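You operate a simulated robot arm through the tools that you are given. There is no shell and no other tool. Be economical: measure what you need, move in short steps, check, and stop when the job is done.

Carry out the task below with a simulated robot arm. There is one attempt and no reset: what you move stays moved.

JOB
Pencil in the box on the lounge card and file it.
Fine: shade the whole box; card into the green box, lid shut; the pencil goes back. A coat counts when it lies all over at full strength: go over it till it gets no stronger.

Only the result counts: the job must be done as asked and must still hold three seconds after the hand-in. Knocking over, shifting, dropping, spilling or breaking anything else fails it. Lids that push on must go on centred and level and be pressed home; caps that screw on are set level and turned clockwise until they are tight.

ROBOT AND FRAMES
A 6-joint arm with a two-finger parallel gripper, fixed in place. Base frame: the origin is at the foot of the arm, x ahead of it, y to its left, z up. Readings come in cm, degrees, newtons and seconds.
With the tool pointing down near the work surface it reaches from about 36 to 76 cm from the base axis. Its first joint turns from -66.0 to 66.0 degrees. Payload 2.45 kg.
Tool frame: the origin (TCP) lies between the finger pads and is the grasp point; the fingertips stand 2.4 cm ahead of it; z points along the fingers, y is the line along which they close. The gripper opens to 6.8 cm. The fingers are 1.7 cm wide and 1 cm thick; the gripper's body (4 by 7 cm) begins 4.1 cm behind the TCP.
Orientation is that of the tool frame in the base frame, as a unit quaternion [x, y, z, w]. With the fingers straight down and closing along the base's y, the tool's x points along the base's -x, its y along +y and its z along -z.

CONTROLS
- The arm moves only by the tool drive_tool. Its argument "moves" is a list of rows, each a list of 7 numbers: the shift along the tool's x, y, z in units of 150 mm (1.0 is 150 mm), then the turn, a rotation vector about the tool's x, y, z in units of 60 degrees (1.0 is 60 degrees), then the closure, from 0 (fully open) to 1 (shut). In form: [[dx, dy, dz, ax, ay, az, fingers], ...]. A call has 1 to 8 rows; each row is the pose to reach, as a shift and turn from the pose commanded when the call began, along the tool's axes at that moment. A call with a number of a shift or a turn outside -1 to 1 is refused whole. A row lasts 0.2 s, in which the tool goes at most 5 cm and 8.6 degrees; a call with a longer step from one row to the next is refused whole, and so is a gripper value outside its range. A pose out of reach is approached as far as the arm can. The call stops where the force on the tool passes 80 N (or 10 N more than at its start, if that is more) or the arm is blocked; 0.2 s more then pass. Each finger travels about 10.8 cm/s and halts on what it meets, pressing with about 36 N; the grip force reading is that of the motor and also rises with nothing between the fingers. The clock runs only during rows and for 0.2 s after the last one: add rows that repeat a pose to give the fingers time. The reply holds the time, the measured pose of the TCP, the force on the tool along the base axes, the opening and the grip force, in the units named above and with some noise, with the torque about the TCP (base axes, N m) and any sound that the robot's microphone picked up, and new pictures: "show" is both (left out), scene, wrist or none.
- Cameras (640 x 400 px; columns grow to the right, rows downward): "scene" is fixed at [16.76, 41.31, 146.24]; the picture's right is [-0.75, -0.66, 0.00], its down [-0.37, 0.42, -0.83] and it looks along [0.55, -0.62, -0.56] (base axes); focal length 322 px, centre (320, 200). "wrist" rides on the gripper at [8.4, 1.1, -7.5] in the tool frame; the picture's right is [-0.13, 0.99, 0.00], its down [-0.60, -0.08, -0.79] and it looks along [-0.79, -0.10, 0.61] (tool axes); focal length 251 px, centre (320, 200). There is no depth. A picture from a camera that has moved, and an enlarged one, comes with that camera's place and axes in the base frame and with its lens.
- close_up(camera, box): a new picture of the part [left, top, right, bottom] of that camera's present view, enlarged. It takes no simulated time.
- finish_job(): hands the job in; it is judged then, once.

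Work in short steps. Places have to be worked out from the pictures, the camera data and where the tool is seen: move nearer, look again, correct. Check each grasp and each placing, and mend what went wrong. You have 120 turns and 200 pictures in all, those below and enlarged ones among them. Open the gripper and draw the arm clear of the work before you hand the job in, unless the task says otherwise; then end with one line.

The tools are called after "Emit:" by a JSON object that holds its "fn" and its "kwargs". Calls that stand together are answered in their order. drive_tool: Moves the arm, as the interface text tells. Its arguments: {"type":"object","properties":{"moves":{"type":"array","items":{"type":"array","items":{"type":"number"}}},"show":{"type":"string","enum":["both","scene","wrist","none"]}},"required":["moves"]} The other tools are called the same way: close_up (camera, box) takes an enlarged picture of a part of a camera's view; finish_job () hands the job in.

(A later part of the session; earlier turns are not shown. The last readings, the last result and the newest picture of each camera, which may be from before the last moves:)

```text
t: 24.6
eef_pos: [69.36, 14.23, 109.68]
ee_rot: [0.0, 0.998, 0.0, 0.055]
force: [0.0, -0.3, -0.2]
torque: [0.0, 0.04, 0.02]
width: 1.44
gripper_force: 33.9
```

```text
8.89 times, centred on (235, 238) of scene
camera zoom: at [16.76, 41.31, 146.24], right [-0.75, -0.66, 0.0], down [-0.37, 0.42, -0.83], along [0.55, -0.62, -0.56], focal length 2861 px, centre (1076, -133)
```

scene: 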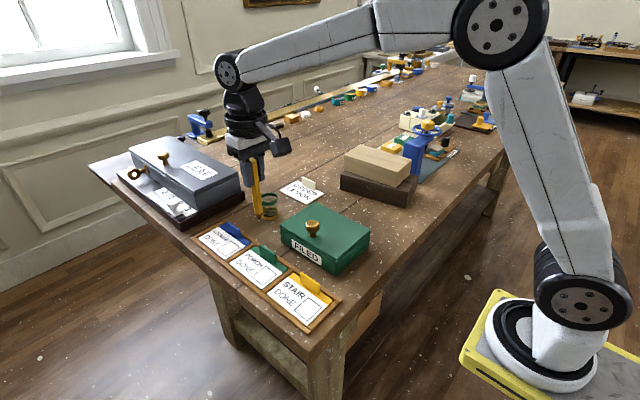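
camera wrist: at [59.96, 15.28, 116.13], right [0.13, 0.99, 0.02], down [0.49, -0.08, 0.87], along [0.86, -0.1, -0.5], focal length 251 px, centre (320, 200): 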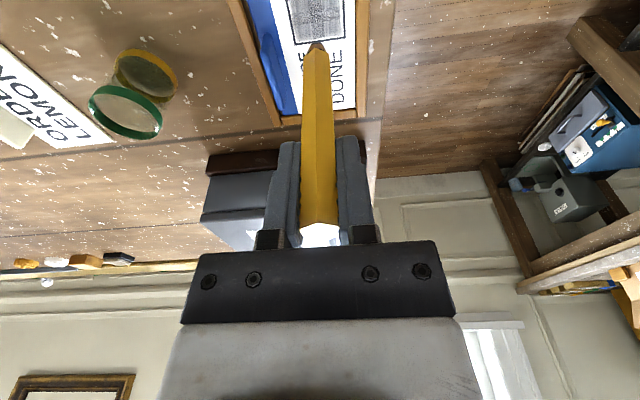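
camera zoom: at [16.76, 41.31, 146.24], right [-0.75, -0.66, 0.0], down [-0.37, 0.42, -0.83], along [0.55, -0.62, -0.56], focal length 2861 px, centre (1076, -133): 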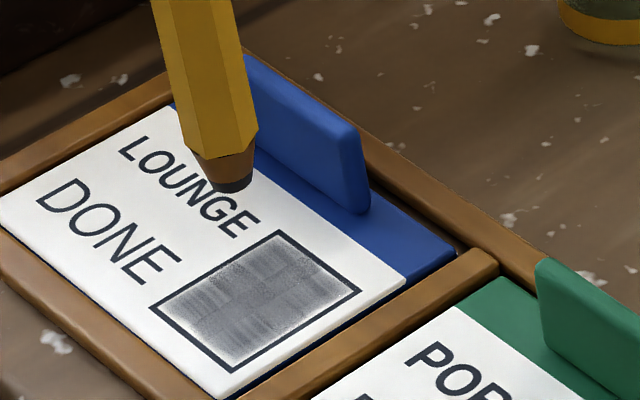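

The pencil now sits flat in the pads (1.45) and is upright. The box is at x 67.1–70.5, y 12.45–16.2 (the card has shifted ~1 mm), and the tip is about 0.3 cm behind the TCP. I'll descend at the far corner and read the force.

Emit:
{"fn": "drive_tool", "kwargs": {"moves": [[-0.03, -0.05, 0.1, 0, 0, 0, 1], [-0.049, -0.097, 0.2, 0, 0, 0, 1], [-0.0475, -0.097, 0.22, 0, 0, 0, 1], [-0.0467, -0.097, 0.2265, 0, 0, 0, 1]], "show": "none"}}

Emit:
{"fn": "close_up", "kwargs": {"camera": "scene", "box": [205, 215, 265, 260]}}

```text
t: 25.6
eef_pos: [70.45, 12.67, 106.35]
ee_rot: [0.001, 0.998, 0.0, 0.055]
force: [0.6, 0.7, -0.7]
torque: [-0.01, -0.01, 0.01]
width: 1.47
gripper_force: 34.1
```

```text
8.89 times, centred on (235, 238) of scene
camera zoom: at [16.76, 41.31, 146.24], right [-0.75, -0.66, 0.0], down [-0.37, 0.42, -0.83], along [0.55, -0.62, -0.56], focal length 2861 px, centre (1076, -133)
```

zoom: 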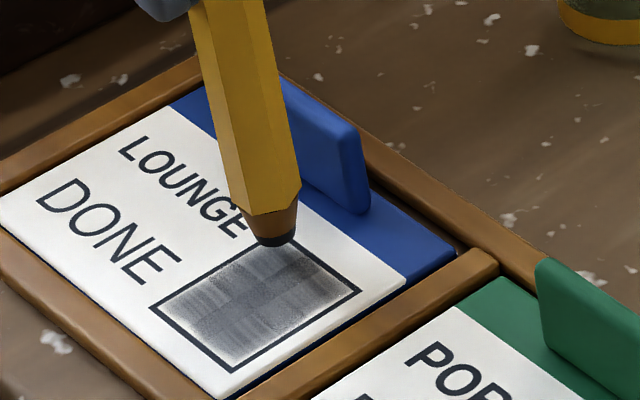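

No contact yet. I'll lower in small steps.

Emit:
{"fn": "drive_tool", "kwargs": {"moves": [[0.001, 0, 0.008, 0, 0, 0, 1], [0.002, 0, 0.016, 0, 0, 0, 1], [0.002, 0, 0.016, 0, 0, 0, 1]], "show": "none"}}

```text
t: 26.4
eef_pos: [70.28, 12.69, 106.19]
ee_rot: [0.0, 0.999, 0.0, 0.054]
force: [-0.1, 0.8, -0.6]
torque: [0.01, 0.02, -0.04]
width: 1.44
gripper_force: 34.3
```

Emit:
{"fn": "drive_tool", "kwargs": {"moves": [[0.001, 0, 0.006, 0, 0, 0, 1], [0.001, 0, 0.012, 0, 0, 0, 1], [0.001, 0, 0.012, 0, 0, 0, 1]], "show": "none"}}

Emit:
{"fn": "close_up", "kwargs": {"camera": "scene", "box": [205, 215, 265, 260]}}

```text
t: 27.2
eef_pos: [70.35, 12.75, 105.91]
ee_rot: [-0.001, 0.999, 0.0, 0.055]
force: [-1.1, -0.3, 2.0]
torque: [-0.04, 0.08, 0.0]
width: 1.47
gripper_force: 34.1
```

```text
8.89 times, centred on (235, 238) of scene
camera zoom: at [16.75, 41.31, 146.24], right [-0.75, -0.66, 0.0], down [-0.37, 0.42, -0.83], along [0.55, -0.62, -0.56], focal length 2861 px, centre (1076, -133)
```

zoom: 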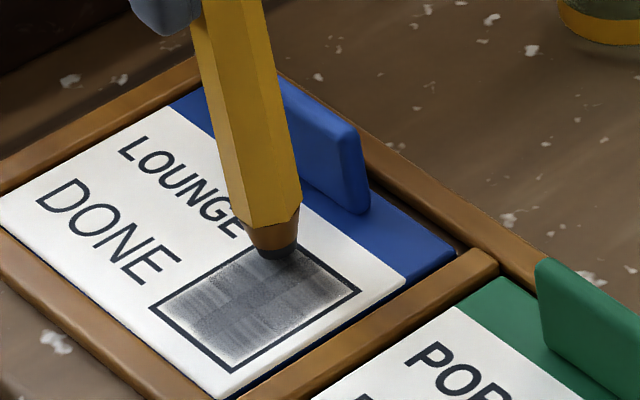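

Light contact at 2 N with the tip at about (69.8, 13). I'll stroke along y, back and forth, in the far lane.

Emit:
{"fn": "drive_tool", "kwargs": {"moves": [[-0.012, -0.02, 0.004, 0, 0, 0, 1], [-0.012, 0.05, 0.004, 0, 0, 0, 1], [-0.012, 0.12, 0.004, 0, 0, 0, 1], [-0.012, 0.195, 0.004, 0, 0, 0, 1], [-0.012, 0.12, 0.004, 0, 0, 0, 1], [-0.012, 0.05, 0.004, 0, 0, 0, 1], [-0.012, -0.02, 0.004, 0, 0, 0, 1], [0.02, -0.02, 0.004, 0, 0, 0, 1]], "show": "none"}}

Emit:
{"fn": "close_up", "kwargs": {"camera": "scene", "box": [205, 215, 265, 260]}}

```text
t: 29.0
eef_pos: [70.02, 12.27, 106.0]
ee_rot: [0.0, 0.998, 0.0, 0.056]
force: [3.0, -0.1, 7.4]
torque: [0.02, -0.31, 0.01]
width: 1.47
gripper_force: 34.4
```

```text
8.89 times, centred on (235, 238) of scene
camera zoom: at [16.75, 41.3, 146.24], right [-0.75, -0.66, 0.0], down [-0.37, 0.42, -0.83], along [0.55, -0.62, -0.56], focal length 2861 px, centre (1076, -133)
```

zoom: 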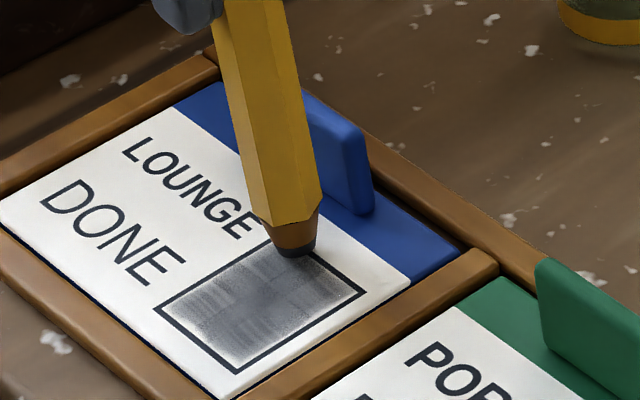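

Progressing. I'll continue with lanes stepping toward -x, compensating for the tool tilt.

Emit:
{"fn": "drive_tool", "kwargs": {"moves": [[0, 0.075, 0, 0, 0, 0, 1], [0, 0.15, 0, 0, 0, 0, 1], [0, 0.215, 0, 0, 0, 0, 1], [0.04, 0.215, -0.004, 0, 0, 0, 1], [0.04, 0.14, -0.004, 0, 0, 0, 1], [0.04, 0.07, -0.004, 0, 0, 0, 1], [0.04, 0.0, -0.004, 0, 0, 0, 1], [0.08, 0.0, -0.008, 0, 0, 0, 1]], "show": "none"}}

Emit:
{"fn": "drive_tool", "kwargs": {"moves": [[0, 0.075, 0, 0, 0, 0, 1], [0, 0.15, 0, 0, 0, 0, 1], [0, 0.215, 0, 0, 0, 0, 1], [0.04, 0.215, -0.004, 0, 0, 0, 1], [0.04, 0.14, -0.004, 0, 0, 0, 1], [0.04, 0.07, -0.004, 0, 0, 0, 1], [0.04, 0.0, -0.004, 0, 0, 0, 1], [0.06, 0.0, -0.006, 0, 0, 0, 1]], "show": "none"}}

Emit:
{"fn": "close_up", "kwargs": {"camera": "scene", "box": [205, 215, 265, 260]}}

```text
t: 30.8
eef_pos: [68.79, 12.32, 106.02]
ee_rot: [0.0, 0.999, -0.001, 0.054]
force: [1.4, -0.4, 2.2]
torque: [-0.07, -0.1, -0.02]
width: 1.46
gripper_force: 34.4
```

```text
t: 32.6
eef_pos: [67.86, 12.36, 105.95]
ee_rot: [0.001, 0.998, 0.0, 0.056]
force: [1.9, 1.6, 6.0]
torque: [0.08, -0.24, -0.03]
width: 1.47
gripper_force: 33.9
```

```text
8.89 times, centred on (235, 238) of scene
camera zoom: at [16.75, 41.31, 146.24], right [-0.75, -0.66, 0.0], down [-0.37, 0.42, -0.83], along [0.55, -0.62, -0.56], focal length 2861 px, centre (1076, -133)
```

zoom: 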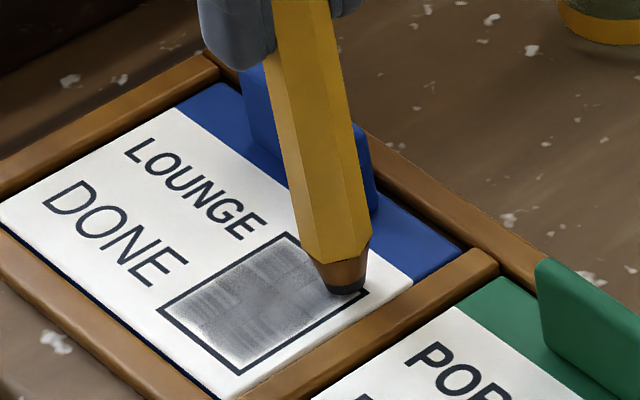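

One more near-edge lane, then I'll lift and view.

Emit:
{"fn": "drive_tool", "kwargs": {"moves": [[0, 0.075, 0, 0, 0, 0, 1], [0, 0.15, 0, 0, 0, 0, 1], [0, 0.23, 0, 0, 0, 0, 1], [0, 0.15, 0, 0, 0, 0, 1], [0.0, 0.07, 0, 0, 0, 0, 1], [0.0, 0.0, 0, 0, 0, 0, 1], [0.0, 0, -0.15, 0, 0, 0, 1], [0.2, -0.15, -0.25, 0, 0, 0, 1]], "show": "none"}}

Emit:
{"fn": "close_up", "kwargs": {"camera": "wrist", "box": [320, 10, 440, 100]}}

Emit:
{"fn": "close_up", "kwargs": {"camera": "scene", "box": [205, 220, 255, 257]}}

```text
t: 34.4
eef_pos: [64.3, 10.01, 109.19]
ee_rot: [0.001, 0.998, 0.0, 0.055]
force: [0.4, -1.1, 1.2]
torque: [0.01, 0.0, -0.02]
width: 1.46
gripper_force: 33.5
```

```text
4.44 times, centred on (380, 55) of wrist
camera zoom: at [55.19, 11.17, 115.74], right [0.13, 0.99, 0.01], down [0.51, -0.08, 0.85], along [0.85, -0.1, -0.52], focal length 1118 px, centre (53, 844)
```

zoom: 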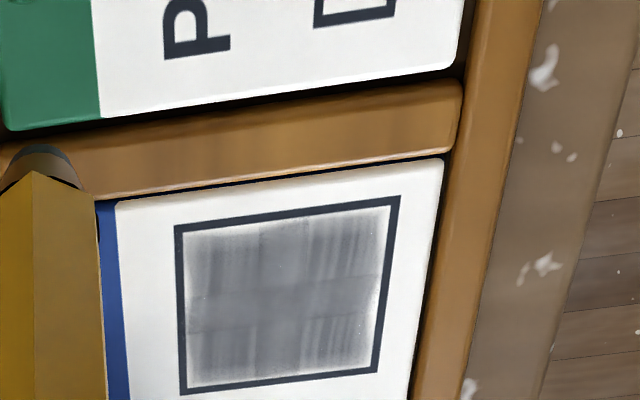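

```text
10.81 times, centred on (230, 238) of scene
camera zoom: at [16.76, 41.31, 146.24], right [-0.75, -0.66, 0.0], down [-0.37, 0.42, -0.83], along [0.55, -0.62, -0.56], focal length 3480 px, centre (1293, -216)
```

zoom: 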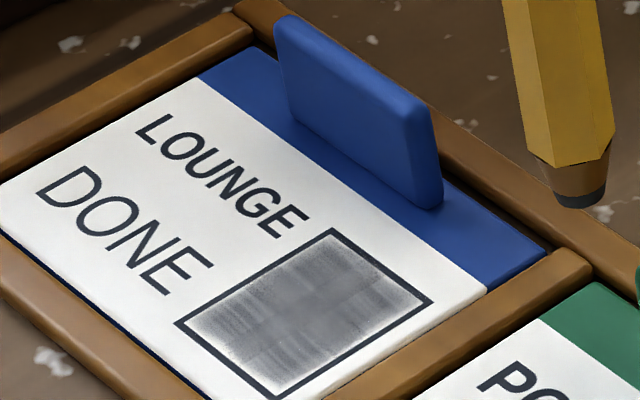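

The rim at y≈16 is still pale and some areas are streaky. I'll return and raster again with a wider y range and closer lanes.

Emit:
{"fn": "drive_tool", "kwargs": {"moves": [[-0.1, 0.08, 0.12, 0, 0, 0, 1], [-0.2, 0.14, 0.22, 0, 0, 0, 1], [-0.2, 0.14, 0.252, 0, 0, 0, 1], [-0.2, 0.27, 0.252, 0, 0, 0, 1], [-0.2, 0.395, 0.252, 0, 0, 0, 1], [-0.227, 0.395, 0.255, 0, 0, 0, 1], [-0.227, 0.27, 0.255, 0, 0, 0, 1], [-0.227, 0.14, 0.255, 0, 0, 0, 1]], "show": "none"}}

Emit:
{"fn": "drive_tool", "kwargs": {"moves": [[-0.027, 0, 0.003, 0, 0, 0, 1], [-0.027, 0.13, 0.003, 0, 0, 0, 1], [-0.027, 0.255, 0.003, 0, 0, 0, 1], [-0.054, 0.255, 0.006, 0, 0, 0, 1], [-0.054, 0.13, 0.006, 0, 0, 0, 1], [-0.054, 0, 0.006, 0, 0, 0, 1], [-0.08, 0, 0.009, 0, 0, 0, 1], [-0.08, 0.13, 0.009, 0, 0, 0, 1]], "show": "none"}}

Emit:
{"fn": "drive_tool", "kwargs": {"moves": [[0, 0.125, 0, 0, 0, 0, 1], [-0.027, 0.125, 0.003, 0, 0, 0, 1], [-0.027, 0, 0.003, 0, 0, 0, 1], [-0.027, -0.13, 0.003, 0, 0, 0, 1], [-0.054, -0.13, 0.006, 0, 0, 0, 1], [-0.054, 0, 0.006, 0, 0, 0, 1], [-0.054, 0.125, 0.006, 0, 0, 0, 1], [-0.08, 0.125, 0.009, 0, 0, 0, 1]], "show": "none"}}

Emit:
{"fn": "close_up", "kwargs": {"camera": "scene", "box": [205, 220, 255, 257]}}

Emit:
{"fn": "close_up", "kwargs": {"camera": "wrist", "box": [230, 0, 350, 90]}}

```text
t: 36.2
eef_pos: [68.49, 12.25, 105.86]
ee_rot: [0.0, 0.998, 0.001, 0.057]
force: [1.3, 5.9, 12.0]
torque: [0.73, -0.03, -0.05]
width: 1.47
gripper_force: 34.3
```

```text
t: 38.0
eef_pos: [69.54, 13.87, 105.86]
ee_rot: [0.0, 0.998, -0.001, 0.055]
force: [2.0, -5.9, 8.3]
torque: [-0.59, -0.12, 0.03]
width: 1.46
gripper_force: 34.4
```

```text
t: 39.8
eef_pos: [70.57, 16.14, 106.1]
ee_rot: [0.0, 0.998, -0.001, 0.055]
force: [-0.9, 0.6, -0.7]
torque: [0.01, -0.02, 0.03]
width: 1.47
gripper_force: 34.1
```

```text
10.81 times, centred on (230, 238) of scene
camera zoom: at [16.76, 41.31, 146.24], right [-0.75, -0.66, 0.0], down [-0.37, 0.42, -0.83], along [0.55, -0.62, -0.56], focal length 3480 px, centre (1293, -216)
```

zoom: 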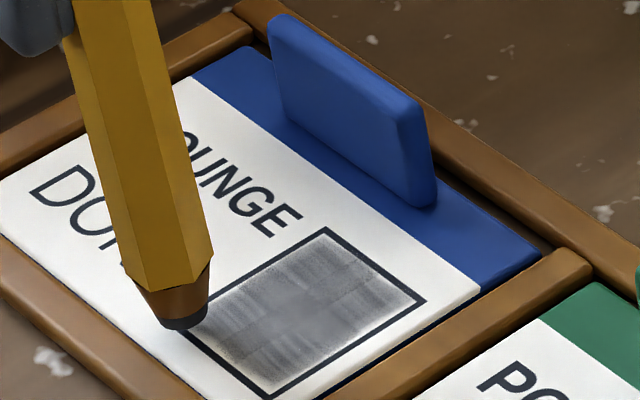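

```text
4.44 times, centred on (290, 45) of wrist
camera zoom: at [61.58, 17.19, 112.64], right [0.13, 0.99, 0.01], down [0.51, -0.08, 0.85], along [0.85, -0.1, -0.52], focal length 1118 px, centre (453, 889)
```

zoom: 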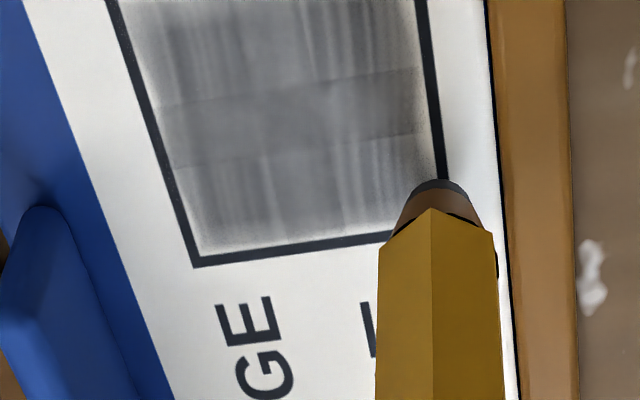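

Contact was lost at the far side, so the x≈70.4 and y≈16 rims are still pale. I'll lower to contact here and trace those rims lightly.

Emit:
{"fn": "drive_tool", "kwargs": {"moves": [[0.01, 0, 0.008, 0, 0, 0, 1], [0.01, 0, 0.014, 0, 0, 0, 1], [0.01, 0, 0.02, 0, 0, 0, 1], [0.01, 0, 0.02, 0, 0, 0, 1]], "show": "none"}}

```text
t: 40.8
eef_pos: [70.61, 16.06, 105.85]
ee_rot: [0.0, 0.998, 0.001, 0.057]
force: [-2.8, -0.8, 16.1]
torque: [-0.1, 0.28, 0.0]
width: 1.47
gripper_force: 34.3
```

Contact at 16 N; I'll ease off slightly and stroke the far lane both ways.

Emit:
{"fn": "drive_tool", "kwargs": {"moves": [[0, 0, -0.007, 0, 0, 0, 1], [0, -0.08, -0.007, 0, 0, 0, 1], [0, -0.16, -0.007, 0, 0, 0, 1], [0, -0.24, -0.007, 0, 0, 0, 1], [0, -0.16, -0.007, 0, 0, 0, 1], [0, -0.08, -0.007, 0, 0, 0, 1], [0, 0.01, -0.007, 0, 0, 0, 1], [0, -0.08, -0.007, 0, 0, 0, 1]], "show": "none"}}

Emit:
{"fn": "close_up", "kwargs": {"camera": "scene", "box": [205, 220, 255, 257]}}

Emit:
{"fn": "close_up", "kwargs": {"camera": "wrist", "box": [230, 0, 350, 90]}}

```text
t: 42.6
eef_pos: [70.53, 15.07, 105.77]
ee_rot: [0.0, 0.998, 0.001, 0.055]
force: [1.8, 10.3, 16.8]
torque: [1.04, 0.0, -0.05]
width: 1.49
gripper_force: 34.5
```

```text
10.81 times, centred on (230, 238) of scene
camera zoom: at [16.71, 41.33, 146.24], right [-0.75, -0.66, 0.0], down [-0.37, 0.42, -0.83], along [0.55, -0.62, -0.56], focal length 3480 px, centre (1293, -216)
```

zoom: 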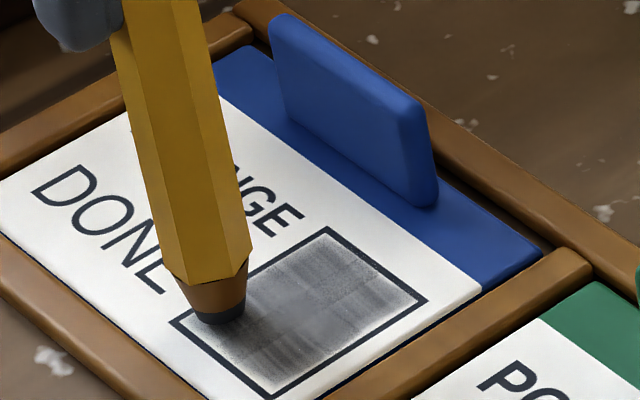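

```text
4.44 times, centred on (290, 45) of wrist
camera zoom: at [61.34, 16.25, 112.31], right [0.13, 0.99, 0.02], down [0.51, -0.08, 0.85], along [0.85, -0.1, -0.52], focal length 1118 px, centre (453, 889)
```

zoom: 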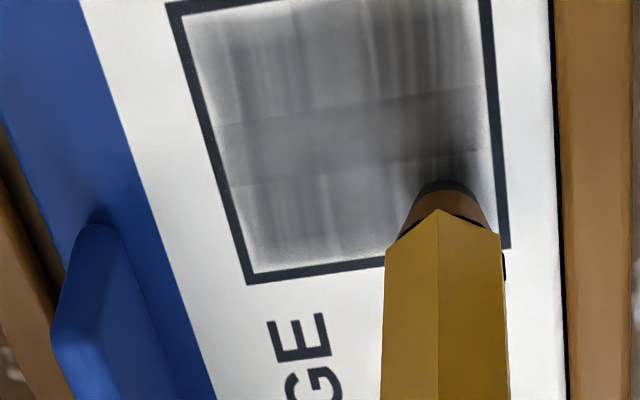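

The far rim is filling. Now the y≈16 rim: light strokes along x there.

Emit:
{"fn": "drive_tool", "kwargs": {"moves": [[0, 0.075, -0.006, 0, 0, 0, 1], [0.07, 0.075, -0.014, 0, 0, 0, 1], [0.14, 0.075, -0.022, 0, 0, 0, 1], [0.213, 0.075, -0.03, 0, 0, 0, 1], [0.14, 0.075, -0.022, 0, 0, 0, 1], [0.07, 0.075, -0.014, 0, 0, 0, 1], [0.0, 0.075, -0.006, 0, 0, 0, 1], [0.07, 0.075, -0.014, 0, 0, 0, 1]], "show": "none"}}

Emit:
{"fn": "close_up", "kwargs": {"camera": "scene", "box": [205, 220, 255, 257]}}

Emit:
{"fn": "close_up", "kwargs": {"camera": "wrist", "box": [230, 0, 350, 90]}}

```text
t: 44.4
eef_pos: [69.65, 16.06, 105.82]
ee_rot: [0.0, 0.998, -0.001, 0.055]
force: [1.3, -1.2, 3.9]
torque: [-0.07, -0.21, 0.0]
width: 1.49
gripper_force: 33.9
```

```text
10.81 times, centred on (230, 238) of scene
camera zoom: at [16.76, 41.31, 146.24], right [-0.75, -0.66, 0.0], down [-0.37, 0.42, -0.83], along [0.55, -0.62, -0.56], focal length 3480 px, centre (1293, -216)
```

zoom: 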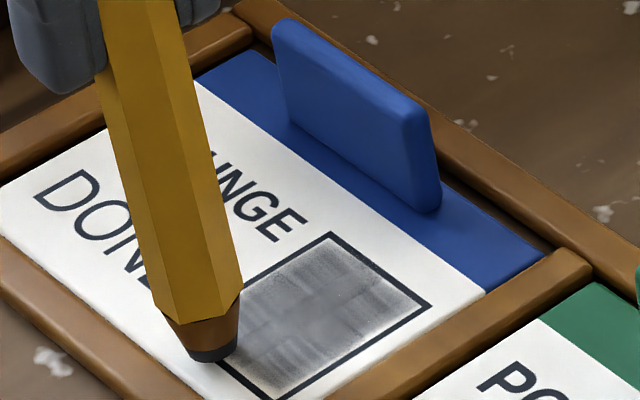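

```text
4.44 times, centred on (290, 45) of wrist
camera zoom: at [60.45, 17.24, 112.33], right [0.13, 0.99, 0.01], down [0.51, -0.08, 0.86], along [0.85, -0.1, -0.52], focal length 1118 px, centre (453, 889)
```

zoom: 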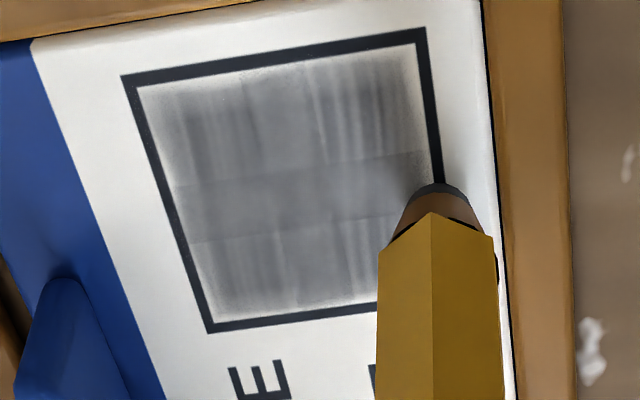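

The tip rides just on the line, and only the inside takes the mark. I'll trace a rectangle inset about 0.3 cm, with light, level contact.

Emit:
{"fn": "drive_tool", "kwargs": {"moves": [[-0.06, -0.015, 0.009, 0, 0, 0, 1], [0.033, -0.015, -0.001, 0, 0, 0, 1], [0.13, -0.015, -0.011, 0, 0, 0, 1], [0.13, -0.12, -0.011, 0, 0, 0, 1], [0.13, -0.23, -0.011, 0, 0, 0, 1], [0.033, -0.23, -0.001, 0, 0, 0, 1], [-0.06, -0.23, 0.009, 0, 0, 0, 1], [-0.06, -0.12, 0.009, 0, 0, 0, 1]], "show": "none"}}

Emit:
{"fn": "close_up", "kwargs": {"camera": "scene", "box": [205, 220, 255, 257]}}

Emit:
{"fn": "close_up", "kwargs": {"camera": "wrist", "box": [250, 0, 370, 90]}}

```text
t: 46.2
eef_pos: [70.48, 14.24, 105.64]
ee_rot: [0.0, 0.998, 0.0, 0.057]
force: [1.4, -6.2, 10.6]
torque: [-0.64, -0.19, 0.02]
width: 1.43
gripper_force: 34.4
```

```text
10.81 times, centred on (230, 238) of scene
camera zoom: at [16.74, 41.28, 146.25], right [-0.75, -0.66, 0.0], down [-0.37, 0.42, -0.83], along [0.55, -0.62, -0.56], focal length 3480 px, centre (1293, -216)
```

zoom: 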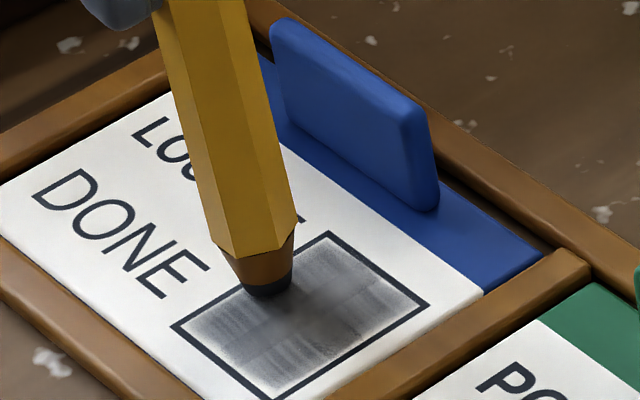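

```text
4.44 times, centred on (310, 45) of wrist
camera zoom: at [61.37, 15.34, 112.24], right [0.13, 0.99, 0.01], down [0.51, -0.08, 0.86], along [0.85, -0.1, -0.52], focal length 1118 px, centre (364, 889)
```

zoom: 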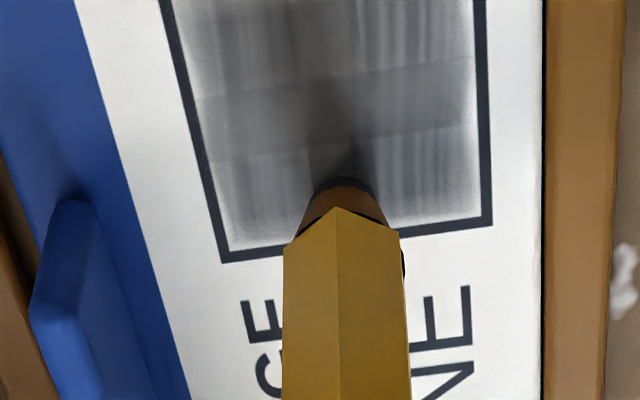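

The rims fill slowly. I'll run one slow pass along the y≈16 rim to see whether speed matters.

Emit:
{"fn": "drive_tool", "kwargs": {"moves": [[-0.013, 0.06, 0.0, 0, 0, 0, 1], [-0.013, 0.112, 0.0, 0, 0, 0, 1], [0.02, 0.112, -0.004, 0, 0, 0, 1], [0.055, 0.112, -0.008, 0, 0, 0, 1], [0.09, 0.112, -0.011, 0, 0, 0, 1], [0.125, 0.112, -0.015, 0, 0, 0, 1], [0.16, 0.112, -0.019, 0, 0, 0, 1], [0.193, 0.112, -0.022, 0, 0, 0, 1]], "show": "none"}}

Emit:
{"fn": "drive_tool", "kwargs": {"moves": [[-0.035, 0, 0.004, 0, 0, 0, 1], [-0.07, 0.0, 0.008, 0, 0, 0, 1], [-0.105, 0, 0.012, 0, 0, 0, 1], [-0.14, 0, 0.016, 0, 0, 0, 1], [-0.175, 0, 0.019, 0, 0, 0, 1], [-0.206, 0, 0.022, 0, 0, 0, 1], [-0.206, -0.08, 0.022, 0, 0, 0, 1], [-0.206, -0.16, 0.022, 0, 0, 0, 1]], "show": "none"}}

Emit:
{"fn": "close_up", "kwargs": {"camera": "scene", "box": [205, 220, 255, 257]}}

Emit:
{"fn": "close_up", "kwargs": {"camera": "wrist", "box": [250, 0, 370, 90]}}

```text
t: 48.0
eef_pos: [67.66, 15.87, 105.59]
ee_rot: [0.0, 0.998, 0.0, 0.055]
force: [3.6, 0.9, 8.6]
torque: [0.03, -0.41, -0.01]
width: 1.47
gripper_force: 34.3
```

```text
t: 49.8
eef_pos: [70.68, 13.55, 105.84]
ee_rot: [0.0, 0.999, -0.001, 0.054]
force: [0.3, -1.0, -0.1]
torque: [0.03, 0.01, 0.0]
width: 1.47
gripper_force: 33.8
```

```text
10.81 times, centred on (230, 238) of scene
camera zoom: at [16.76, 41.31, 146.24], right [-0.75, -0.66, 0.0], down [-0.37, 0.42, -0.83], along [0.55, -0.62, -0.56], focal length 3480 px, centre (1293, -216)
```

zoom: 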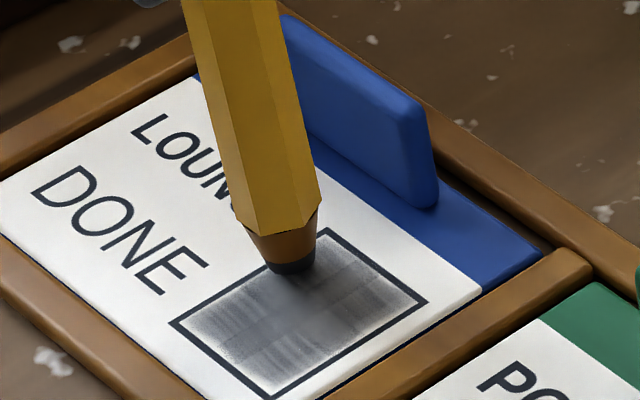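

```text
4.44 times, centred on (310, 45) of wrist
camera zoom: at [61.54, 14.59, 112.36], right [0.13, 0.99, 0.01], down [0.51, -0.08, 0.85], along [0.85, -0.1, -0.52], focal length 1118 px, centre (364, 889)
```

zoom: 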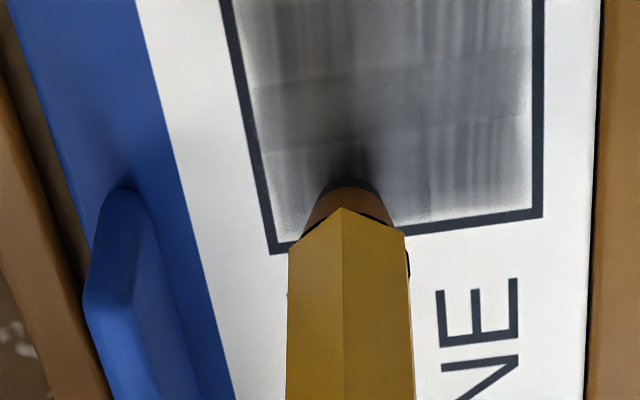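

That return pass was out of contact, because the pencil creeps up in the pads. I'll re-establish contact and finish the far rim with y-strokes.

Emit:
{"fn": "drive_tool", "kwargs": {"moves": [[0, 0, 0.008, 0, 0, 0, 1], [0, 0, 0.016, 0, 0, 0, 1], [0, 0, 0.022, 0, 0, 0, 1], [0, 0, 0.022, 0, 0, 0, 1]], "show": "none"}}

```text
t: 50.8
eef_pos: [70.81, 13.34, 105.6]
ee_rot: [0.0, 0.998, 0.001, 0.058]
force: [-2.5, -0.1, 16.3]
torque: [0.05, 0.33, 0.02]
width: 1.45
gripper_force: 34.1
```

Emit:
{"fn": "drive_tool", "kwargs": {"moves": [[0, -0.055, -0.006, 0, 0, 0, 1], [0, 0.02, -0.006, 0, 0, 0, 1], [0, 0.1, -0.006, 0, 0, 0, 1], [0, 0.175, -0.006, 0, 0, 0, 1], [0, 0.1, -0.006, 0, 0, 0, 1], [0, 0.02, -0.006, 0, 0, 0, 1], [0, -0.055, -0.006, 0, 0, 0, 1], [0, 0.02, -0.006, 0, 0, 0, 1]], "show": "none"}}

Emit:
{"fn": "drive_tool", "kwargs": {"moves": [[0, 0.07, 0, 0, 0, 0, 1], [0, 0.152, 0, 0, 0, 0, 1], [0.03, 0.152, -0.003, 0, 0, 0, 1], [0.06, 0.152, -0.0065, 0, 0, 0, 1], [0.06, 0.1, -0.0065, 0, 0, 0, 1], [0.06, 0.152, -0.0065, 0, 0, 0, 1], [0.09, 0.152, -0.0095, 0, 0, 0, 1], [0.12, 0.152, -0.013, 0, 0, 0, 1]], "show": "none"}}

Emit:
{"fn": "close_up", "kwargs": {"camera": "scene", "box": [205, 220, 255, 257]}}

Emit:
{"fn": "close_up", "kwargs": {"camera": "wrist", "box": [230, 0, 350, 90]}}

```text
t: 52.6
eef_pos: [70.88, 13.34, 105.52]
ee_rot: [0.0, 0.998, -0.003, 0.055]
force: [-1.0, -9.0, 17.0]
torque: [-1.05, 0.18, 0.05]
width: 1.48
gripper_force: 34.4
```

```text
t: 54.4
eef_pos: [68.87, 15.97, 105.54]
ee_rot: [0.0, 0.998, 0.0, 0.056]
force: [8.3, 0.2, 12.0]
torque: [0.0, -0.67, 0.01]
width: 1.45
gripper_force: 34.3
```

```text
10.81 times, centred on (230, 238) of scene
camera zoom: at [16.75, 41.3, 146.24], right [-0.75, -0.66, 0.0], down [-0.37, 0.42, -0.83], along [0.55, -0.62, -0.56], focal length 3480 px, centre (1293, -216)
```

zoom: 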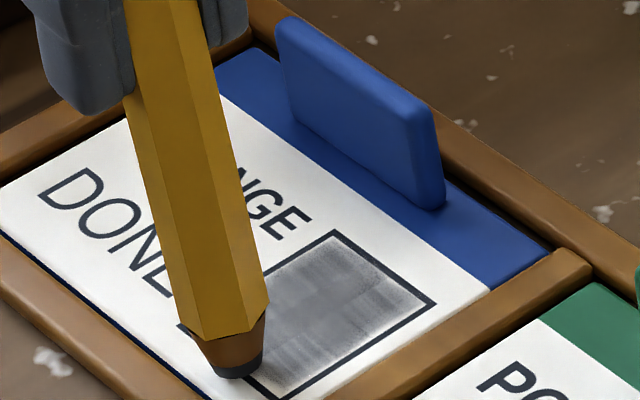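

```text
4.44 times, centred on (290, 45) of wrist
camera zoom: at [59.68, 17.13, 112.12], right [0.13, 0.99, 0.02], down [0.51, -0.08, 0.86], along [0.85, -0.1, -0.52], focal length 1118 px, centre (453, 889)
```

zoom: 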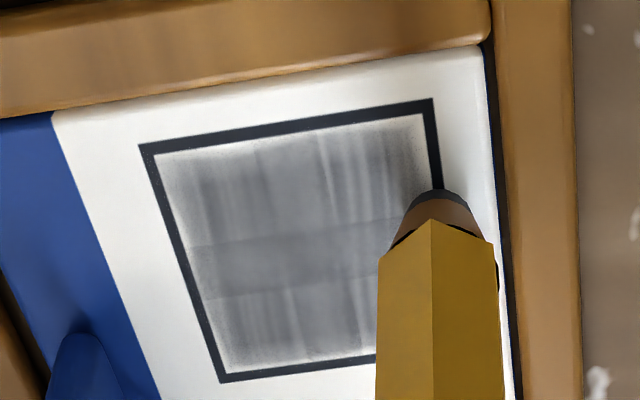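

Now the near-x rim: move along to it, then y-strokes there.

Emit:
{"fn": "drive_tool", "kwargs": {"moves": [[0.05, -0.01, -0.005, 0, 0, 0, 1], [0.095, -0.01, -0.01, 0, 0, 0, 1], [0.095, -0.08, -0.01, 0, 0, 0, 1], [0.095, -0.15, -0.01, 0, 0, 0, 1], [0.095, -0.23, -0.01, 0, 0, 0, 1], [0.095, -0.15, -0.01, 0, 0, 0, 1], [0.095, -0.08, -0.01, 0, 0, 0, 1], [0.095, -0.005, -0.01, 0, 0, 0, 1]], "show": "none"}}

Emit:
{"fn": "close_up", "kwargs": {"camera": "scene", "box": [205, 220, 255, 257]}}

```text
t: 56.2
eef_pos: [67.52, 15.85, 105.59]
ee_rot: [0.0, 0.998, 0.0, 0.056]
force: [1.7, -10.8, 19.1]
torque: [-1.12, -0.07, 0.07]
width: 1.48
gripper_force: 34.8
```

```text
10.81 times, centred on (230, 238) of scene
camera zoom: at [16.72, 41.27, 146.25], right [-0.75, -0.66, 0.0], down [-0.37, 0.42, -0.83], along [0.55, -0.62, -0.56], focal length 3480 px, centre (1293, -216)
```

zoom: 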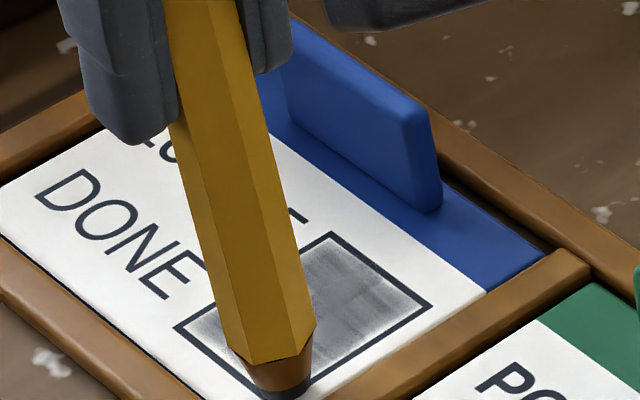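

Good contact here. Next the y≈12.6 rim with x-strokes.

Emit:
{"fn": "drive_tool", "kwargs": {"moves": [[0, -0.11, -0.004, 0, 0, 0, 1], [0, -0.225, -0.004, 0, 0, 0, 1], [-0.07, -0.225, 0.004, 0, 0, 0, 1], [-0.14, -0.225, 0.012, 0, 0, 0, 1], [-0.205, -0.225, 0.019, 0, 0, 0, 1], [-0.14, -0.225, 0.013, 0, 0, 0, 1], [-0.07, -0.225, 0.006, 0, 0, 0, 1], [0, -0.225, 0, 0, 0, 0, 1]], "show": "none"}}

Emit:
{"fn": "close_up", "kwargs": {"camera": "scene", "box": [205, 220, 255, 257]}}

Emit:
{"fn": "close_up", "kwargs": {"camera": "wrist", "box": [270, 0, 430, 120]}}

```text
t: 58.0
eef_pos: [67.45, 12.52, 105.56]
ee_rot: [-0.001, 0.998, 0.001, 0.055]
force: [3.2, 0.0, 5.0]
torque: [-0.02, -0.32, 0.01]
width: 1.47
gripper_force: 33.7
```

```text
10.81 times, centred on (230, 238) of scene
camera zoom: at [16.75, 41.31, 146.24], right [-0.75, -0.66, 0.0], down [-0.37, 0.42, -0.83], along [0.55, -0.62, -0.56], focal length 3480 px, centre (1293, -216)
```

zoom: 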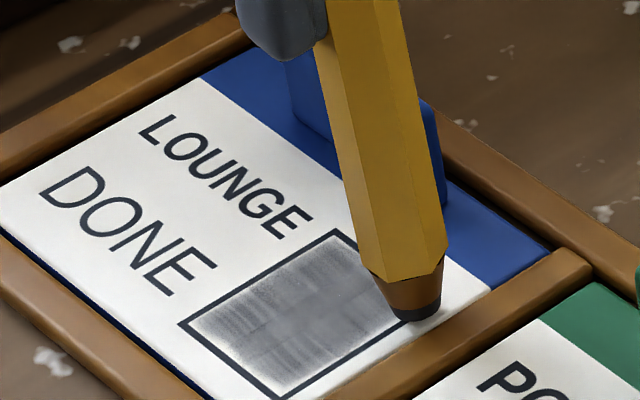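

```text
3.33 times, centred on (350, 60) of wrist
camera zoom: at [58.36, 13.65, 112.1], right [0.13, 0.99, 0.01], down [0.51, -0.08, 0.85], along [0.85, -0.1, -0.52], focal length 838 px, centre (220, 667)
```

zoom: 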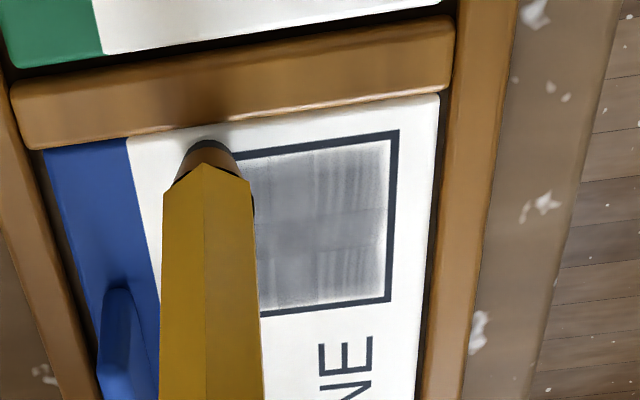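

Much more uniform now. I'll do another full y-stroke raster in contact from the near side to the far side, extending to the y≈16.1 rim.

Emit:
{"fn": "drive_tool", "kwargs": {"moves": [[-0.02, 0.0, 0.005, 0, 0, 0, 1], [-0.02, 0.12, 0.005, 0, 0, 0, 1], [-0.02, 0.235, 0.005, 0, 0, 0, 1], [-0.05, 0.235, 0.0085, 0, 0, 0, 1], [-0.05, 0.12, 0.0085, 0, 0, 0, 1], [-0.05, 0.0, 0.0085, 0, 0, 0, 1], [-0.08, 0.0, 0.012, 0, 0, 0, 1], [-0.08, 0.12, 0.012, 0, 0, 0, 1]], "show": "none"}}

Emit:
{"fn": "drive_tool", "kwargs": {"moves": [[0, 0.115, 0, 0, 0, 0, 1], [-0.03, 0.115, 0.0035, 0, 0, 0, 1], [-0.03, 0, 0.0035, 0, 0, 0, 1], [-0.03, -0.12, 0.0035, 0, 0, 0, 1], [-0.06, -0.12, 0.007, 0, 0, 0, 1], [-0.06, 0.0, 0.007, 0, 0, 0, 1], [-0.06, 0.115, 0.007, 0, 0, 0, 1], [-0.09, 0.115, 0.0105, 0, 0, 0, 1]], "show": "none"}}

Emit:
{"fn": "close_up", "kwargs": {"camera": "scene", "box": [205, 220, 255, 257]}}

Emit:
{"fn": "close_up", "kwargs": {"camera": "wrist", "box": [230, 0, 350, 90]}}

```text
t: 59.8
eef_pos: [68.66, 14.06, 105.46]
ee_rot: [0.001, 0.998, -0.001, 0.056]
force: [1.5, -5.8, 10.7]
torque: [-0.65, -0.12, 0.05]
width: 1.47
gripper_force: 34.4
```

```text
t: 61.6
eef_pos: [69.95, 16.12, 105.5]
ee_rot: [0.0, 0.999, 0.0, 0.055]
force: [-0.6, 0.8, 2.4]
torque: [0.07, 0.11, 0.03]
width: 1.46
gripper_force: 34.0
```

```text
10.81 times, centred on (230, 238) of scene
camera zoom: at [16.75, 41.31, 146.24], right [-0.75, -0.66, 0.0], down [-0.37, 0.42, -0.83], along [0.55, -0.62, -0.56], focal length 3480 px, centre (1293, -216)
```

zoom: 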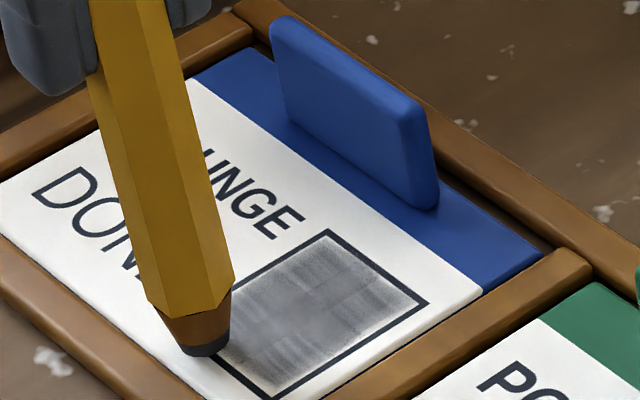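

```text
4.44 times, centred on (290, 45) of wrist
camera zoom: at [60.84, 17.26, 112.1], right [0.13, 0.99, 0.01], down [0.51, -0.08, 0.85], along [0.85, -0.1, -0.52], focal length 1118 px, centre (453, 889)
```

zoom: 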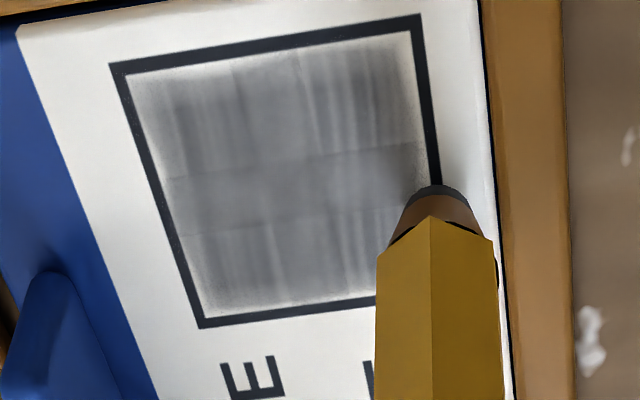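

I'll lift to the same reference view as before to compare strength.

Emit:
{"fn": "drive_tool", "kwargs": {"moves": [[0, 0, -0.12, 0, 0, 0, 1], [0.15, -0.15, -0.2, 0, 0, 0, 1], [0.34, -0.35, -0.278, 0, 0, 0, 1], [0.34, -0.407, -0.278, 0, 0, 0, 1], [0.34, -0.407, -0.278, 0, 0, 0, 1]], "show": "none"}}

Emit:
{"fn": "close_up", "kwargs": {"camera": "wrist", "box": [320, 10, 440, 100]}}

Emit:
{"fn": "close_up", "kwargs": {"camera": "scene", "box": [205, 220, 255, 257]}}

```text
t: 62.8
eef_pos: [64.56, 10.08, 109.06]
ee_rot: [0.0, 0.998, 0.001, 0.055]
force: [0.0, -0.2, -0.4]
torque: [0.0, 0.0, 0.01]
width: 1.46
gripper_force: 34.0
```

```text
4.44 times, centred on (380, 55) of wrist
camera zoom: at [55.35, 11.13, 115.75], right [0.13, 0.99, 0.01], down [0.51, -0.08, 0.85], along [0.85, -0.1, -0.52], focal length 1118 px, centre (53, 844)
```

zoom: 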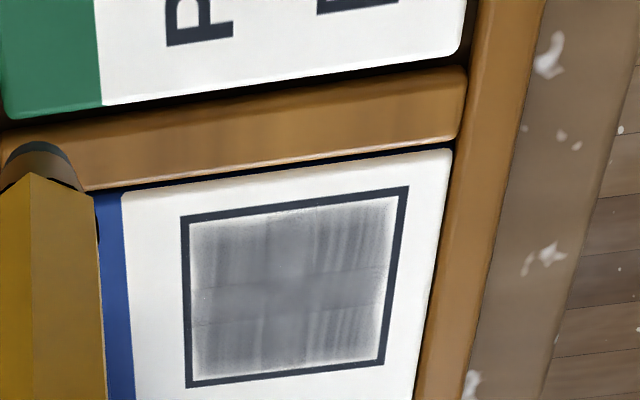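

```text
10.81 times, centred on (230, 238) of scene
camera zoom: at [16.76, 41.31, 146.24], right [-0.75, -0.66, 0.0], down [-0.37, 0.42, -0.83], along [0.55, -0.62, -0.56], focal length 3480 px, centre (1293, -216)
```

zoom: 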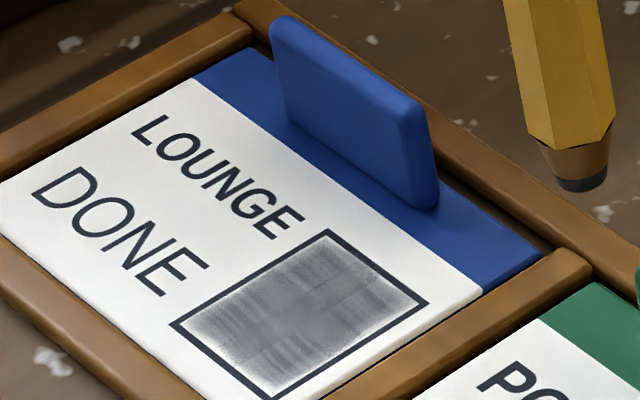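

The view is identical to the earlier reference (same strength, same streak texture), so the shading is saturated. Now the pencil goes back: lift, and move over the cup at (71.7, -0.9).

Emit:
{"fn": "drive_tool", "kwargs": {"moves": [[-0.02, 0, -0.165, 0, 0, 0, 1], [-0.037, 0, -0.331, 0, 0, 0, 1], [-0.16, -0.18, -0.317, 0, 0, 0, 1], [-0.29, -0.36, -0.303, 0, 0, 0, 1], [-0.42, -0.55, -0.289, 0, 0, 0, 1], [-0.543, -0.733, -0.275, 0, 0, 0, 1], [-0.543, -0.733, -0.275, 0, 0, 0, 1]], "show": "wrist"}}

Emit:
{"fn": "close_up", "kwargs": {"camera": "scene", "box": [220, 130, 320, 230]}}

```text
t: 64.4
eef_pos: [71.91, -0.97, 114.11]
ee_rot: [0.0, 0.998, 0.0, 0.055]
force: [1.3, 0.2, -0.9]
torque: [-0.03, 0.02, 0.01]
width: 1.44
gripper_force: 33.8
camera wrist: at [62.78, 0.12, 120.56], right [0.13, 0.99, 0.01], down [0.51, -0.08, 0.85], along [0.85, -0.1, -0.52], focal length 251 px, centre (320, 200)
```

wrist: 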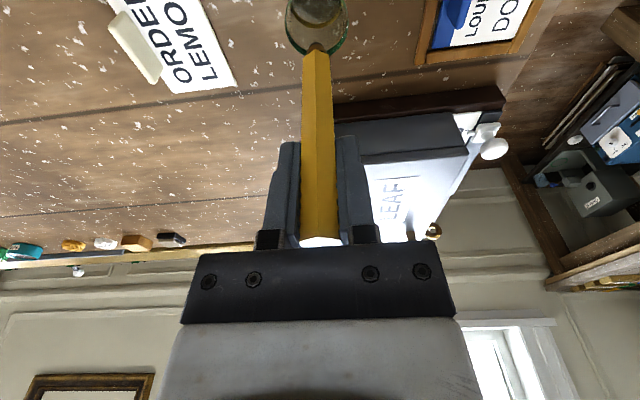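

```text
4.00 times, centred on (270, 180) of scene
camera zoom: at [16.76, 41.31, 146.24], right [-0.75, -0.66, 0.0], down [-0.37, 0.42, -0.83], along [0.55, -0.62, -0.56], focal length 1288 px, centre (520, 280)
```

zoom: 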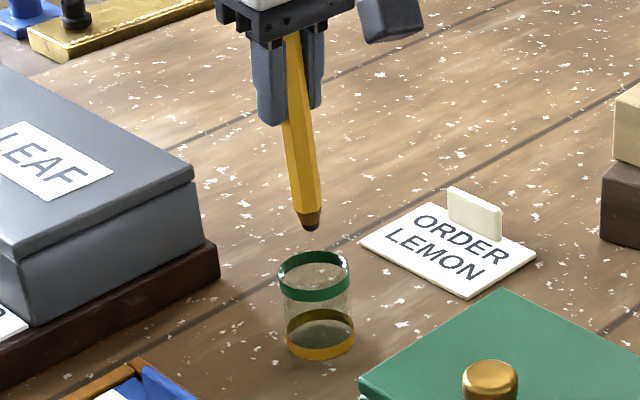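

The tip at about (71.65, -0.95) is over the cup centre. I'll descend vertically 8.4 cm.

Emit:
{"fn": "drive_tool", "kwargs": {"moves": [[0.0147, 0, 0.1325, 0, 0, 0, 1], [0.0293, 0, 0.265, 0, 0, 0, 1], [0.044, 0, 0.3976, 0, 0, 0, 1], [0.055, 0, 0.497, 0, 0, 0, 1], [0.0616, 0, 0.5566, 0, 0, 0, 1], [0.0616, 0, 0.5566, 0, 0, 0, 1]], "show": "wrist"}}

Emit:
{"fn": "close_up", "kwargs": {"camera": "scene", "box": [230, 160, 300, 230]}}

```text
t: 65.8
eef_pos: [72.1, -1.04, 105.55]
ee_rot: [0.0, 0.999, 0.0, 0.055]
force: [0.4, -0.6, 0.3]
torque: [0.02, 0.0, 0.01]
width: 1.47
gripper_force: 34.2
camera wrist: at [62.99, 0.06, 112.08], right [0.13, 0.99, 0.01], down [0.51, -0.08, 0.85], along [0.85, -0.1, -0.52], focal length 251 px, centre (320, 200)
```

wrist: 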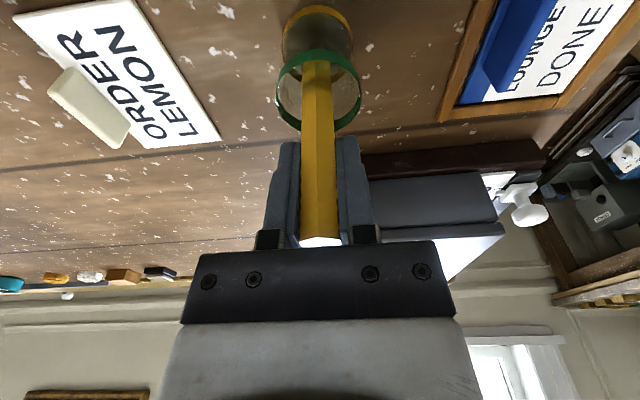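

```text
5.71 times, centred on (265, 195) of scene
camera zoom: at [16.76, 41.31, 146.24], right [-0.75, -0.66, 0.0], down [-0.37, 0.42, -0.83], along [0.55, -0.62, -0.56], focal length 1840 px, centre (634, 229)
```

zoom: 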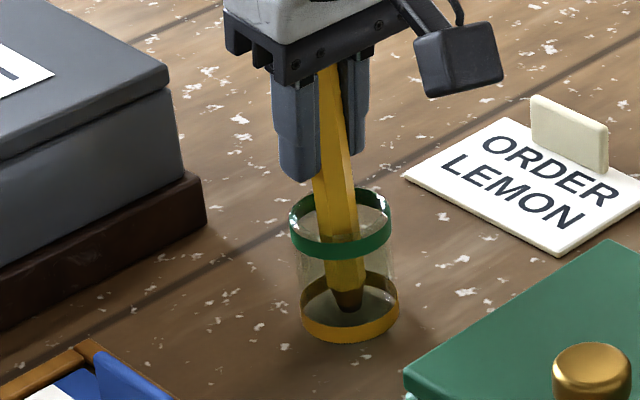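

The pencil is inside the cup, just above its floor. I'll ease down until it touches.

Emit:
{"fn": "drive_tool", "kwargs": {"moves": [[0.001, 0, 0.01, 0, 0, 0, 1], [0.002, 0, 0.02, 0, 0, 0, 1], [0.003, 0, 0.027, 0, 0, 0, 1], [0.003, 0, 0.027, 0, 0, 0, 1]], "show": "none"}}

```text
t: 66.8
eef_pos: [72.27, -1.02, 105.47]
ee_rot: [-0.001, 0.998, 0.0, 0.057]
force: [-3.5, -1.2, 14.4]
torque: [-0.17, 0.41, 0.04]
width: 1.45
gripper_force: 34.6
```

It touches the floor. I'll ease off slightly and open.

Emit:
{"fn": "drive_tool", "kwargs": {"moves": [[-0.001, 0, -0.012, 0, 0, 0, 1], [-0.001, 0, -0.012, 0, 0, 0, 0.8], [-0.001, 0, -0.012, 0, 0, 0, 0.6], [-0.001, 0, -0.012, 0, 0, 0, 0.3], [-0.001, 0, -0.012, 0, 0, 0, 0], [-0.001, 0, -0.012, 0, 0, 0, 0]], "show": "wrist"}}

Emit:
{"fn": "close_up", "kwargs": {"camera": "scene", "box": [230, 160, 300, 230]}}

```text
t: 68.2
eef_pos: [72.36, -1.08, 105.31]
ee_rot: [0.0, 0.999, 0.0, 0.054]
force: [-0.1, 0.2, -0.2]
torque: [-0.01, -0.03, 0.02]
width: 6.81
gripper_force: 0.1
camera wrist: at [63.14, 0.14, 112.02], right [0.13, 0.99, 0.01], down [0.51, -0.08, 0.85], along [0.85, -0.1, -0.52], focal length 251 px, centre (320, 200)
```

wrist: 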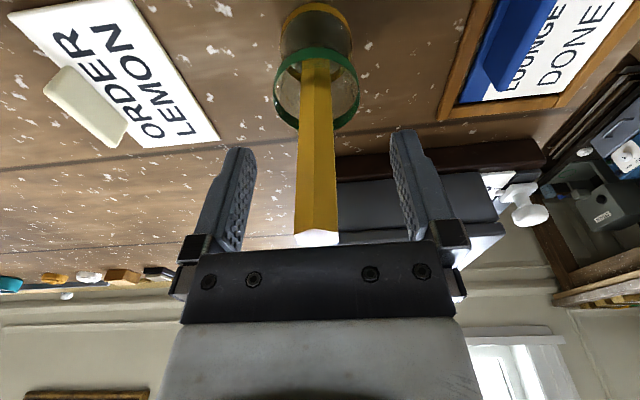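

```text
5.71 times, centred on (265, 195) of scene
camera zoom: at [16.76, 41.31, 146.24], right [-0.75, -0.66, 0.0], down [-0.37, 0.42, -0.83], along [0.55, -0.62, -0.56], focal length 1840 px, centre (634, 229)
```

zoom: 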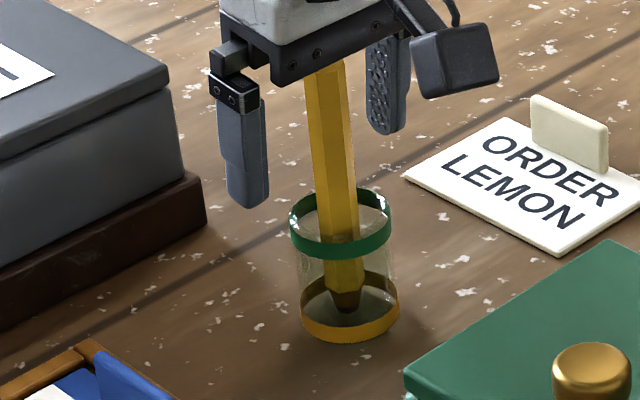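

Released and standing in the cup. I'll rise vertically and restore the straight-down orientation.

Emit:
{"fn": "drive_tool", "kwargs": {"moves": [[-0.015, 0, -0.133, 0, 0, 0, 0], [-0.03, 0, -0.266, 0, 0, 0, 0], [-0.0445, 0, -0.4, 0, 0, 0, 0], [-0.0587, 0, -0.53, 0, 0, 0, 0], [-0.0587, 0, -0.6, 0, 0.105, 0, 0], [-0.0587, 0, -0.6, 0, 0.105, 0, 0]], "show": "scene"}}

Emit:
{"fn": "close_up", "kwargs": {"camera": "scene", "box": [200, 150, 300, 260]}}

```text
t: 69.6
eef_pos: [72.18, -0.97, 114.5]
ee_rot: [0.0, 1.0, 0.001, -0.001]
force: [0.3, -0.8, -0.3]
torque: [-0.02, 0.01, -0.04]
width: 6.81
gripper_force: 0.1
```

scene: 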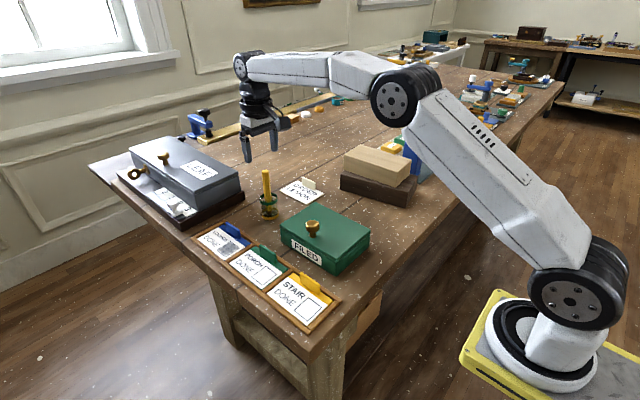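

```text
3.64 times, centred on (250, 205) of scene
camera zoom: at [16.76, 41.31, 146.24], right [-0.75, -0.66, 0.0], down [-0.37, 0.42, -0.83], along [0.55, -0.62, -0.56], focal length 1171 px, centre (574, 182)
```

zoom: 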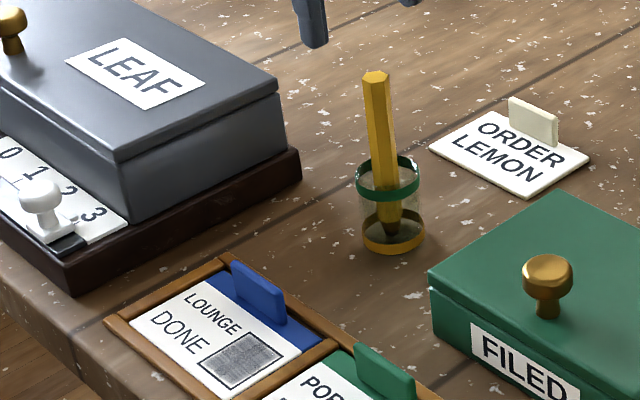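

The pencil is back upright in its cup and the lounge box is shaded. Now I'll turn the gripper 90° about the vertical while moving toward the green box's knob.

Emit:
{"fn": "drive_tool", "kwargs": {"moves": [[0.14, 0.03, 0, 0, 0, 0.14, 0], [0.28, 0.06, 0, 0, 0, 0.28, 0], [0.42, 0.09, 0, 0, 0, 0.42, 0], [0.56, 0.12, 0, 0, 0, 0.56, 0], [0.7, 0.15, 0, 0, 0, 0.7, 0], [0.84, 0.18, 0, 0, 0, 0.84, 0], [0.98, 0.2, 0, 0, 0, 0.98, 0], [0.98, 0.2, 0, 0, 0, 0.98, 0]], "show": "none"}}

Emit:
{"fn": "drive_tool", "kwargs": {"moves": [[0, 0, 0, 0, 0, 0.13, 0], [0, 0, 0, 0, 0, 0.26, 0], [0, 0, 0, 0, 0, 0.39, 0], [0, 0, 0, 0, 0, 0.52, 0], [0, 0, 0, 0, 0, 0.52, 0]], "show": "wrist"}}

```text
t: 71.4
eef_pos: [57.3, 1.97, 114.69]
ee_rot: [0.492, 0.871, 0.0, 0.0]
force: [0.2, 1.1, -0.2]
torque: [0.03, 0.02, 0.01]
width: 6.78
gripper_force: 0.1
```

```text
t: 72.6
eef_pos: [57.3, 1.97, 114.45]
ee_rot: [0.708, 0.707, 0.0, 0.0]
force: [0.5, 0.2, 0.2]
torque: [-0.01, 0.01, -0.01]
width: 6.81
gripper_force: 0.0
camera wrist: at [58.45, 10.39, 122.01], right [0.99, -0.13, 0.0], down [-0.08, -0.6, 0.79], along [-0.1, -0.79, -0.61], focal length 251 px, centre (320, 200)
```

wrist: 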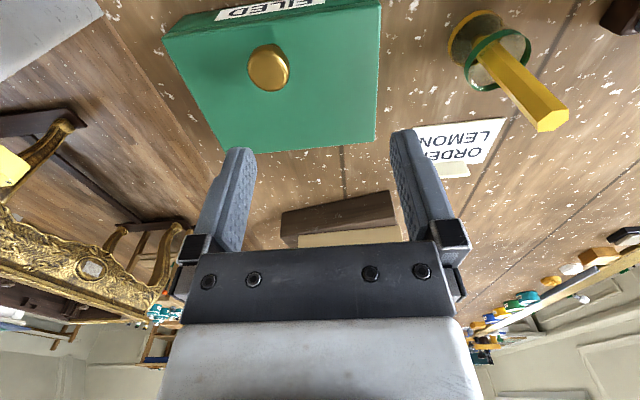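

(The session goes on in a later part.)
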